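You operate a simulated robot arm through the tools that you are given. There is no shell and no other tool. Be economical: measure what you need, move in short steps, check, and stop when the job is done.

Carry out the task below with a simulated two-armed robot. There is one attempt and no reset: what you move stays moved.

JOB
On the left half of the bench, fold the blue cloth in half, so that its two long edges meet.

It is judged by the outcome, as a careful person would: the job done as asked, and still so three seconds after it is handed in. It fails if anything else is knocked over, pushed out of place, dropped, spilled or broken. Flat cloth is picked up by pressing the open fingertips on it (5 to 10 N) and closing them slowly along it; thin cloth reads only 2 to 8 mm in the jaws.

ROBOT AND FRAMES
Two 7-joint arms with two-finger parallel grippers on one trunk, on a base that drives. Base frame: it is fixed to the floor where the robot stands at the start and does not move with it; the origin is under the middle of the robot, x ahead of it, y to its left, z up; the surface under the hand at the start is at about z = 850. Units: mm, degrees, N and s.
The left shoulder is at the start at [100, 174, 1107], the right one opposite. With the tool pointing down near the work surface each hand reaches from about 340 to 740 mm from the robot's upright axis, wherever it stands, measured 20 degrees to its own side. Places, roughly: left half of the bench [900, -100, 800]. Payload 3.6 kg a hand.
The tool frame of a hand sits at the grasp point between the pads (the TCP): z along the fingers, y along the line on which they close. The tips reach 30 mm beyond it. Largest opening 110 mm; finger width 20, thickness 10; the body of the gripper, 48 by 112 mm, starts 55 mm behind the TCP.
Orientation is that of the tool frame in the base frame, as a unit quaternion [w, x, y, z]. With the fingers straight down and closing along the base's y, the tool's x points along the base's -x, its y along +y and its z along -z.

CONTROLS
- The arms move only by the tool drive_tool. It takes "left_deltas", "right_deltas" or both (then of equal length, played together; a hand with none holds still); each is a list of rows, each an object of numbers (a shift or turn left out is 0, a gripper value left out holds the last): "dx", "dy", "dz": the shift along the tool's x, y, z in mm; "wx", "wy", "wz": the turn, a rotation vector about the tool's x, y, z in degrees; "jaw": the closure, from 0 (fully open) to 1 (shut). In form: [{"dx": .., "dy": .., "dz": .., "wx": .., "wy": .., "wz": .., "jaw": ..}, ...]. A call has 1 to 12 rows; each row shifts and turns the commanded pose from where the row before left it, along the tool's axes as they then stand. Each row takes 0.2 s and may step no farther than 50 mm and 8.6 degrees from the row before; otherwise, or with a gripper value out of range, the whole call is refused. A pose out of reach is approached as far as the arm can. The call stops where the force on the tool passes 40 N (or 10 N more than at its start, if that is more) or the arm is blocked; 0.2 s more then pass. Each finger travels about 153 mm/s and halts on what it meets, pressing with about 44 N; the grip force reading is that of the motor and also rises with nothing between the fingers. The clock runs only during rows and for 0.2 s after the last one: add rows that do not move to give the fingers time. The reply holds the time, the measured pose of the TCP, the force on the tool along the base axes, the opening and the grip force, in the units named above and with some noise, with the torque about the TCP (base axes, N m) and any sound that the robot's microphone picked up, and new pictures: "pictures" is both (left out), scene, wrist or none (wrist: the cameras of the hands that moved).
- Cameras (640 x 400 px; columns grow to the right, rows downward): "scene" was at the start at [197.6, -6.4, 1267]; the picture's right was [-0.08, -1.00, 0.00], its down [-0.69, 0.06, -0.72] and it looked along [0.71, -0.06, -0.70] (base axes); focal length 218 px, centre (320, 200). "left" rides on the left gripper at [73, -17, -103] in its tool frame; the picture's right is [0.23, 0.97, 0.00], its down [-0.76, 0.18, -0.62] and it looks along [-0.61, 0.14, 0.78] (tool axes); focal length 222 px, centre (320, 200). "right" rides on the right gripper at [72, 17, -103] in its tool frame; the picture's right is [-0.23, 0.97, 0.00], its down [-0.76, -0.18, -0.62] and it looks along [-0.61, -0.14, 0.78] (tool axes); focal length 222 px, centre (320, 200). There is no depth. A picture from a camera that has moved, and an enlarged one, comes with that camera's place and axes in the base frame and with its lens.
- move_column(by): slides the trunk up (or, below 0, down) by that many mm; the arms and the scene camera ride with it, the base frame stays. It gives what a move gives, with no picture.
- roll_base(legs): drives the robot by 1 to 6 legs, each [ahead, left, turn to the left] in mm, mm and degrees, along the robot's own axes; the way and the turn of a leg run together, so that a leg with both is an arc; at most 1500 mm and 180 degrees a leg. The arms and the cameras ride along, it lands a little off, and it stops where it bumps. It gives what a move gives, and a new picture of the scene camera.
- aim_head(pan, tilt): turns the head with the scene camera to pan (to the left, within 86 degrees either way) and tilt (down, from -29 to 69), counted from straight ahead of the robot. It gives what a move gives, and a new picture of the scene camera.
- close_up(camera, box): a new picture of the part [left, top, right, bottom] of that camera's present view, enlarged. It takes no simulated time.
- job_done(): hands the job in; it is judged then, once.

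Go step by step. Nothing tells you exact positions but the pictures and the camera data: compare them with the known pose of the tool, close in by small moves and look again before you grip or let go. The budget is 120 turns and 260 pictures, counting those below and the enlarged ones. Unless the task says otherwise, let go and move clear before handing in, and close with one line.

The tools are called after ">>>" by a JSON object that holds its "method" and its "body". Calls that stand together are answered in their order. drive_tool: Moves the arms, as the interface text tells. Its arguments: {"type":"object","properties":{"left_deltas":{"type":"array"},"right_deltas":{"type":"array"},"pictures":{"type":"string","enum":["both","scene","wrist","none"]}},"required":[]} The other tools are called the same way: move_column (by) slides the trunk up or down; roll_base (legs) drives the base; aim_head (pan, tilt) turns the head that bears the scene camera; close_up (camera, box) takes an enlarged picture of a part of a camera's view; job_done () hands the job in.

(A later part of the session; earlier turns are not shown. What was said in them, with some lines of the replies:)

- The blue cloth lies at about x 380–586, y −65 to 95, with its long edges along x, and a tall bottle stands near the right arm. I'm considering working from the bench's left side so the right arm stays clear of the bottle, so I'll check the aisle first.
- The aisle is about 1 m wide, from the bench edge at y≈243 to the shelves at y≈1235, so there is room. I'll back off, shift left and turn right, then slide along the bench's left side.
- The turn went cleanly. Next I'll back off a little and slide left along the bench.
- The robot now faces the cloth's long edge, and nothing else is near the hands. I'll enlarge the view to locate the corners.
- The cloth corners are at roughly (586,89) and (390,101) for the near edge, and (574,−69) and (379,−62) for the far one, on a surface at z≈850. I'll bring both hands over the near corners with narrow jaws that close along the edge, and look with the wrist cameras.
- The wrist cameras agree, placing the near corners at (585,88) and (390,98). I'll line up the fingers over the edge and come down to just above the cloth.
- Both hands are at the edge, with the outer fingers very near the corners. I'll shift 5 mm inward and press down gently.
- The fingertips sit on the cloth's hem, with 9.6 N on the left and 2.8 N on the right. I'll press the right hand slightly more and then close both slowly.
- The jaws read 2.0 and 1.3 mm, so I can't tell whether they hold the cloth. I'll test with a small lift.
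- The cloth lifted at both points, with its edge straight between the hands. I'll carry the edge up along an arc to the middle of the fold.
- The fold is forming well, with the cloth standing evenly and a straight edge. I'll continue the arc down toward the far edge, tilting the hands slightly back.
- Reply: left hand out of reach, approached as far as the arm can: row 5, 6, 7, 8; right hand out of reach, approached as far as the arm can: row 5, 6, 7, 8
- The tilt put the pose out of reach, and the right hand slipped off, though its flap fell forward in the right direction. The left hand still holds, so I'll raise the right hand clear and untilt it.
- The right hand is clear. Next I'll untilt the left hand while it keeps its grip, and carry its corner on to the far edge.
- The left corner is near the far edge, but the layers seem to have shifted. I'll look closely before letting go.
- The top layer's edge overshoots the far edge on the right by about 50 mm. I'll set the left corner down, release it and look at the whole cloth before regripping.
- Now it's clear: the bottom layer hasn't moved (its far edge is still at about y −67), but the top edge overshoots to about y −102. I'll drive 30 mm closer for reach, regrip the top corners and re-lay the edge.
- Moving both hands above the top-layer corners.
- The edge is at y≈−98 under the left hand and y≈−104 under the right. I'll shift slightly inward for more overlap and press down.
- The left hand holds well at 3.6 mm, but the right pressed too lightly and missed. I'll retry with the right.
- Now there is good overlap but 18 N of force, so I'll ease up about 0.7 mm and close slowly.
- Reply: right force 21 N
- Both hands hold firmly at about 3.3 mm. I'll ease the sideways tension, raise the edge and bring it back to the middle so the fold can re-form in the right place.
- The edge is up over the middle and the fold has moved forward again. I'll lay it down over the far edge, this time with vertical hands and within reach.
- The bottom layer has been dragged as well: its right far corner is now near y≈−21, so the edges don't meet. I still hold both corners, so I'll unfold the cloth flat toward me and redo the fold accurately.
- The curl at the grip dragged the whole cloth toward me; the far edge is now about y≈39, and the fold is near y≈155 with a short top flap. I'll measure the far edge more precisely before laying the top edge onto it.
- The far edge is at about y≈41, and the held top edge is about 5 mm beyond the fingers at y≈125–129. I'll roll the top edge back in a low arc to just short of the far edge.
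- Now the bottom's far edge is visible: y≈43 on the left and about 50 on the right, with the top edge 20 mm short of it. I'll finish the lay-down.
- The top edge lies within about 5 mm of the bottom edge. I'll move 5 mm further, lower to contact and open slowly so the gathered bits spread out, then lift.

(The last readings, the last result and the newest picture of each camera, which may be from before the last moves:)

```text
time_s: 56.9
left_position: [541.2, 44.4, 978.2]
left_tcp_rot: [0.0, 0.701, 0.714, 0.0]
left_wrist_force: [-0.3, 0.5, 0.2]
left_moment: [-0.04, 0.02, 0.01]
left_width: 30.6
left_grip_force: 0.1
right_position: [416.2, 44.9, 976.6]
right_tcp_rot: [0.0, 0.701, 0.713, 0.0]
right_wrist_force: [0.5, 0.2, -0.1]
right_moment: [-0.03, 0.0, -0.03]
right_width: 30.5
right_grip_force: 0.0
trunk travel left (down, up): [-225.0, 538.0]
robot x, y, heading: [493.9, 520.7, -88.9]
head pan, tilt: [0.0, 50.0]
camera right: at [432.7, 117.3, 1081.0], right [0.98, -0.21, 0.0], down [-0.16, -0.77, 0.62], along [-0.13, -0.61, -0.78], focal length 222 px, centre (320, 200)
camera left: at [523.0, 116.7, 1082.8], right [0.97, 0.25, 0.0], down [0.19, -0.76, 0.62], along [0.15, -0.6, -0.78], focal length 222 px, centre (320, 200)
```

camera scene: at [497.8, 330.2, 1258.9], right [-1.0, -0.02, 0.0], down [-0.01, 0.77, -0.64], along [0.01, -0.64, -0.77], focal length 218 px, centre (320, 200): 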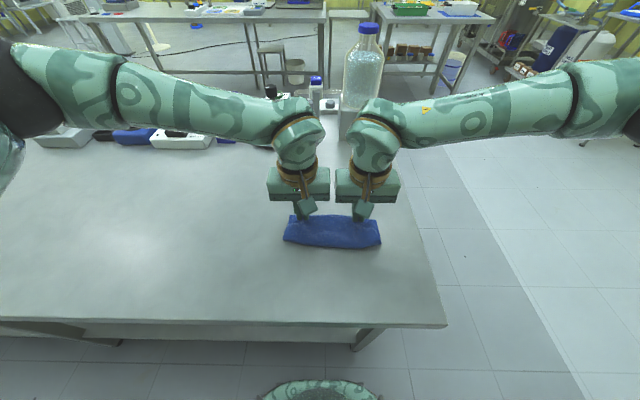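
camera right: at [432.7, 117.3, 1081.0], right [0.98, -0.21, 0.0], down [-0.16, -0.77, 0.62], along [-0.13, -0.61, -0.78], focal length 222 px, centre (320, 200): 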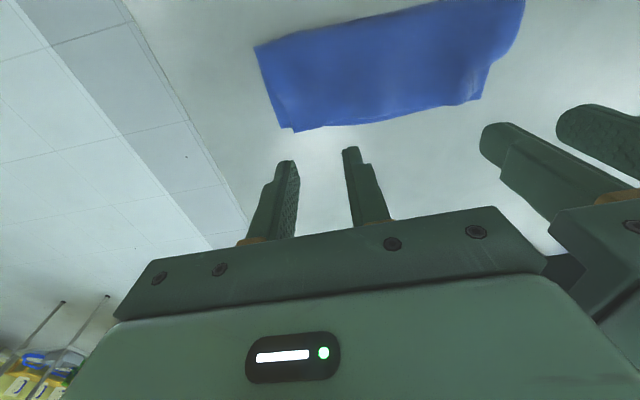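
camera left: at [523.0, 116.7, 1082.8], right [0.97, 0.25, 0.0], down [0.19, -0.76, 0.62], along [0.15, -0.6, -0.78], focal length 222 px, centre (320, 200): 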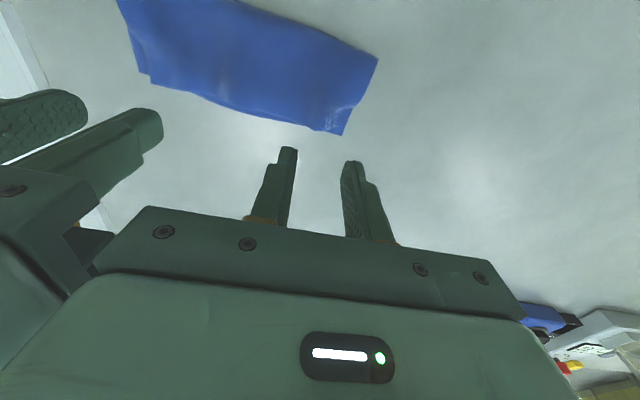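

Released. I'll retreat the hands to the sides and inspect the fold.

>>> {"method": "drive_tool", "body": {"left_deltas": [{"dy": 35, "dz": -30}, {"dy": 40, "dz": -25}, {"dy": 40}, {"dy": 20}], "right_deltas": [{"dy": -35, "dz": -30}, {"dy": -40, "dz": -25}, {"dy": -40}, {"dy": -20}], "pictures": "none"}}

>>> {"method": "close_up", "body": {"camera": "scene", "box": [276, 200, 388, 270]}}

>>> {"method": "close_up", "body": {"camera": "left", "box": [0, 0, 320, 200]}}

>>> {"method": "close_up", "body": {"camera": "right", "box": [320, 0, 640, 200]}}

```text
time_s: 57.9
left_position: [674.6, 46.1, 1030.2]
left_tcp_rot: [-0.001, 0.7, 0.714, 0.0]
left_wrist_force: [0.3, 0.2, 0.1]
left_moment: [-0.02, -0.01, 0.01]
left_width: 31.0
left_grip_force: 0.1
right_position: [281.9, 45.1, 1033.3]
right_tcp_rot: [0.0, 0.701, 0.713, 0.0]
right_wrist_force: [0.2, 0.7, 0.4]
right_moment: [0.01, -0.01, -0.02]
right_width: 30.7
right_grip_force: 0.0
trunk travel left (down, up): [-225.0, 538.0]
robot x, y, heading: [496.5, 520.9, -88.9]
head pan, tilt: [0.0, 50.0]
```

```text
5.71 times, centred on (332, 235) of scene
camera zoom: at [497.9, 330.5, 1258.9], right [-1.0, -0.02, 0.0], down [-0.01, 0.77, -0.64], along [0.01, -0.64, -0.77], focal length 1247 px, centre (251, 0)
```

zoom: 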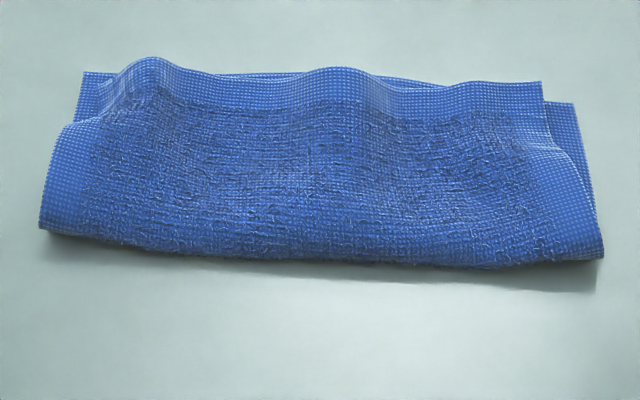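

```text
2.00 times, centred on (160, 100) of left
camera zoom: at [656.2, 117.6, 1134.1], right [0.97, 0.25, 0.0], down [0.19, -0.76, 0.62], along [0.15, -0.6, -0.78], focal length 444 px, centre (640, 400)
```

zoom: 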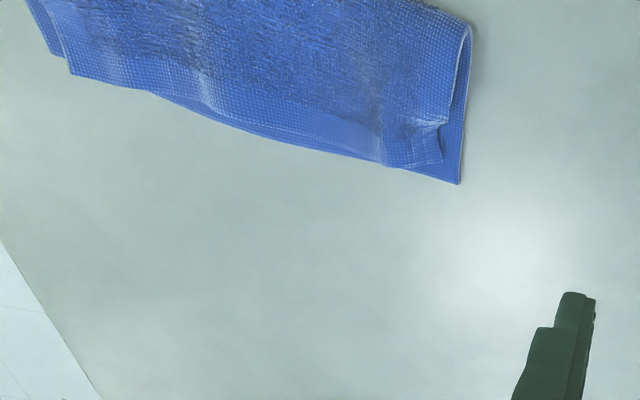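

```text
2.00 times, centred on (480, 100) of right
camera zoom: at [299.9, 117.5, 1137.6], right [0.98, -0.21, 0.0], down [-0.16, -0.77, 0.62], along [-0.13, -0.61, -0.78], focal length 444 px, centre (0, 400)
```

zoom: 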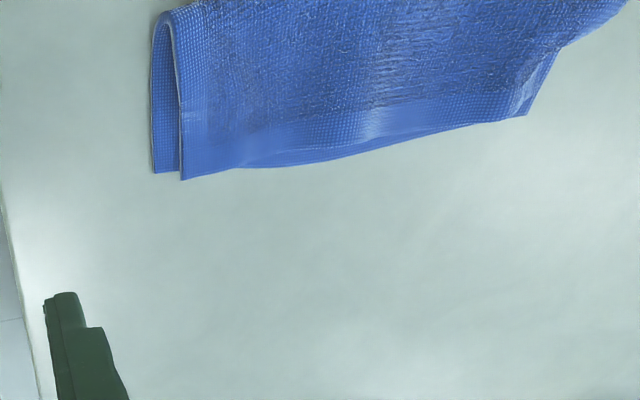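

That's a good fold: the long edges meet within about 10 mm, but the top layer is rucked and about 10 mm short at each end. I'll press lightly with shut fingers near both top corners and smooth outward at the same time.

>>> {"method": "drive_tool", "body": {"left_deltas": [{"dx": 2, "dy": -26, "dz": 20, "jaw": 1.0}, {"dx": 2, "dy": -26, "dz": 25}, {"dx": 2, "dy": -26, "dz": 25}, {"dx": 2, "dy": -26, "dz": 25}, {"dx": 1, "dy": -25.5, "dz": 25}, {}], "right_deltas": [{"dx": 0, "dy": 24, "dz": 20, "jaw": 1.0}, {"dx": 0, "dy": 24, "dz": 25}, {"dx": 0, "dy": 24, "dz": 25}, {"dx": 0, "dy": 24, "dz": 25}, {"dx": 0, "dy": 24, "dz": 25}, {}], "pictures": "wrist"}}

```text
time_s: 59.3
left_position: [545.2, 53.5, 915.3]
left_tcp_rot: [-0.001, 0.701, 0.713, 0.0]
left_wrist_force: [-0.1, 0.0, 0.5]
left_moment: [-0.02, 0.01, -0.01]
left_width: 0.0
left_grip_force: 37.3
right_position: [402.7, 47.4, 914.3]
right_tcp_rot: [0.0, 0.702, 0.712, 0.0]
right_wrist_force: [0.3, -0.5, -0.3]
right_moment: [-0.01, -0.01, 0.0]
right_width: 0.2
right_grip_force: 37.8
trunk travel left (down, up): [-225.0, 538.0]
robot x, y, heading: [492.0, 521.6, -89.1]
head pan, tilt: [0.0, 50.0]
camera right: at [419.8, 119.3, 1018.8], right [0.98, -0.21, 0.0], down [-0.17, -0.76, 0.62], along [-0.13, -0.61, -0.78], focal length 222 px, centre (320, 200)
camera left: at [525.6, 126.0, 1017.6], right [0.97, 0.25, 0.0], down [0.19, -0.76, 0.62], along [0.15, -0.6, -0.78], focal length 222 px, centre (320, 200)
```

right: 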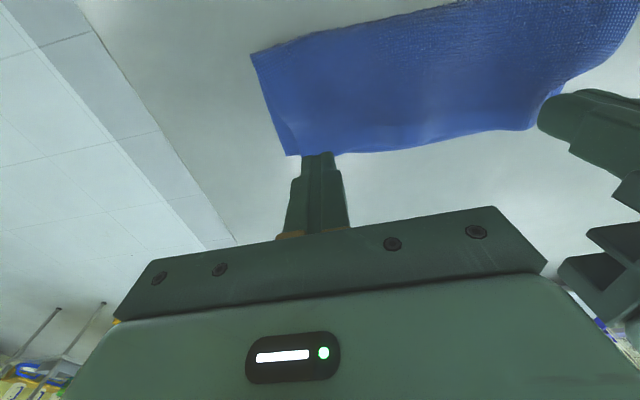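
left: 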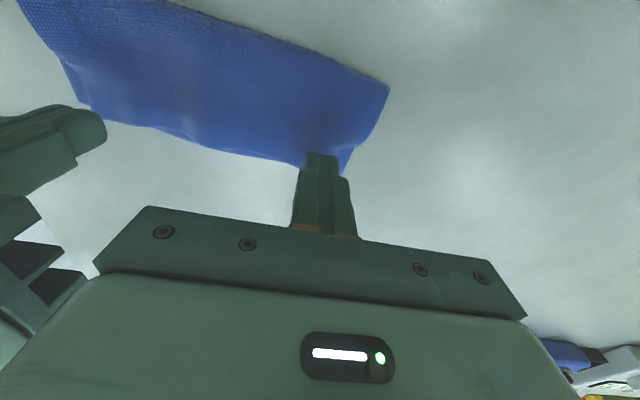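

>>> {"method": "drive_tool", "body": {"left_deltas": [{"dz": 12}, {"dz": 8}, {"dz": 4}, {"dz": 2}], "right_deltas": [{"dx": 3, "dz": 12}, {"dx": 3, "dz": 8}, {"dz": 4}, {"dz": 2}], "pictures": "none"}}

```text
time_s: 60.3
left_position: [544.3, 50.8, 887.1]
left_tcp_rot: [0.0, 0.7, 0.714, -0.001]
left_wrist_force: [0.5, 0.4, 4.6]
left_moment: [0.0, 0.0, 0.0]
left_width: 0.0
left_grip_force: 37.1
right_position: [401.8, 51.4, 886.7]
right_tcp_rot: [0.0, 0.702, 0.712, 0.0]
right_wrist_force: [-0.7, -1.4, 5.5]
right_moment: [0.0, 0.01, 0.02]
right_width: 0.1
right_grip_force: 37.8
trunk travel left (down, up): [-225.0, 538.0]
robot x, y, heading: [494.3, 518.7, -89.2]
head pan, tilt: [0.0, 50.0]
```

Contact is light at about 5 N. Now I'll smooth outward slowly with both hands, then lift.

>>> {"method": "drive_tool", "body": {"left_deltas": [{"dx": -2, "dy": 2}, {"dx": -2, "dy": 2}, {"dx": -2, "dy": 3}, {"dx": -2, "dy": 3}, {"dx": -1, "dy": 2}, {}, {"dz": -10}, {"dz": -30}, {"dz": -40}, {"dy": 40, "dz": -30}, {"dy": 45}, {"dy": 45}], "right_deltas": [{"dx": 1, "dy": -3}, {"dx": 1, "dy": -3}, {"dx": 1, "dy": -3}, {"dx": 1, "dy": -3}, {"dx": 1, "dy": -2}, {}, {"dz": -10}, {"dz": -30}, {"dz": -40}, {"dy": -40, "dz": -30}, {"dy": -45}, {"dy": -45}], "pictures": "none"}}

>>> {"method": "close_up", "body": {"camera": "scene", "box": [276, 200, 388, 270]}}

>>> {"method": "close_up", "body": {"camera": "left", "box": [0, 0, 320, 200]}}

>>> {"method": "close_up", "body": {"camera": "right", "box": [320, 0, 640, 200]}}

```text
time_s: 62.9
left_position: [687.6, 48.7, 995.0]
left_tcp_rot: [-0.001, 0.701, 0.713, 0.001]
left_wrist_force: [0.7, -0.7, -0.3]
left_moment: [-0.02, -0.01, 0.01]
left_width: 0.0
left_grip_force: 37.7
right_position: [260.5, 54.4, 995.0]
right_tcp_rot: [0.0, 0.701, 0.713, 0.0]
right_wrist_force: [0.0, -0.5, 0.4]
right_moment: [0.01, 0.05, 0.0]
right_width: 0.1
right_grip_force: 37.3
trunk travel left (down, up): [-225.0, 538.0]
robot x, y, heading: [494.7, 519.1, -89.2]
head pan, tilt: [0.0, 50.0]
```

```text
5.71 times, centred on (332, 235) of scene
camera zoom: at [498.0, 331.0, 1259.0], right [-1.0, -0.02, 0.0], down [-0.01, 0.77, -0.64], along [0.01, -0.64, -0.77], focal length 1247 px, centre (251, 0)
```

zoom: 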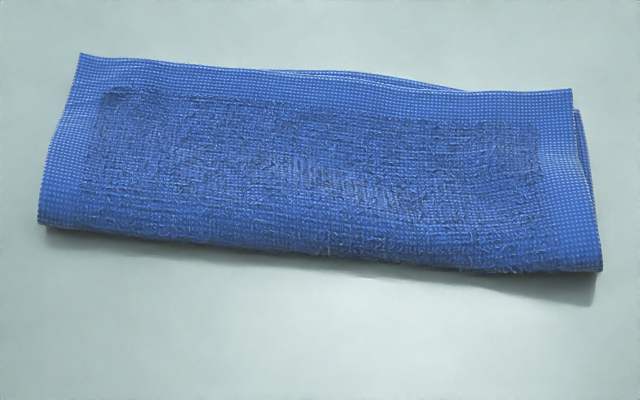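

```text
2.00 times, centred on (160, 100) of left
camera zoom: at [669.5, 121.6, 1097.7], right [0.97, 0.24, 0.0], down [0.19, -0.76, 0.62], along [0.15, -0.6, -0.78], focal length 444 px, centre (640, 400)
```

zoom: 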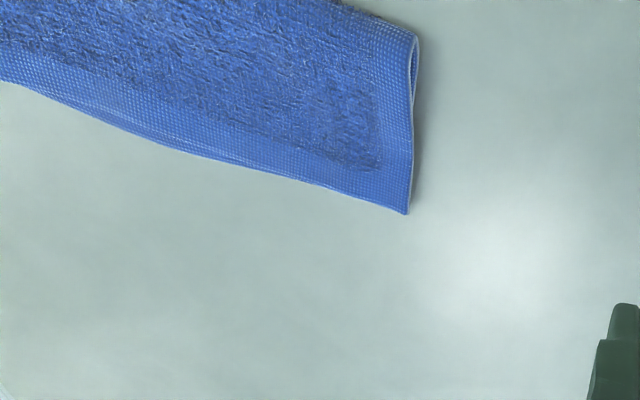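

```text
2.00 times, centred on (480, 100) of right
camera zoom: at [277.5, 127.5, 1098.5], right [0.98, -0.21, 0.0], down [-0.16, -0.76, 0.62], along [-0.13, -0.61, -0.78], focal length 444 px, centre (0, 400)
```

zoom: 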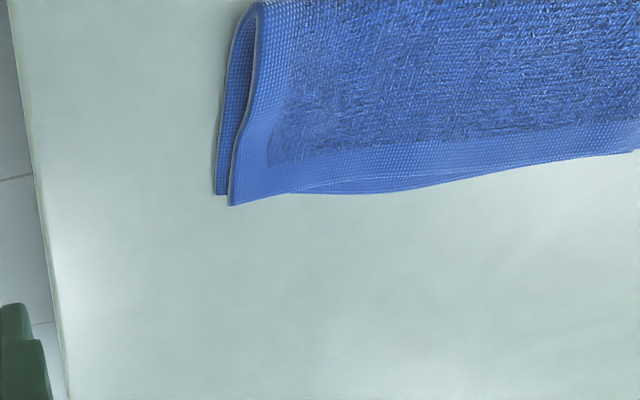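

The long edges now meet within a few millimetres and the top layer lies smooth. Both hands are open to the sides and clear, so I'm handing in.

>>> {"method": "job_done", "body": {}}

```text
The job is handed in.
```

The blue cloth is folded in half, its two long edges meeting within a few millimetres. It lies about 100 mm closer to the bench's left edge than where it started, because it slid while I redid the fold. I saw nothing else moved or touched.
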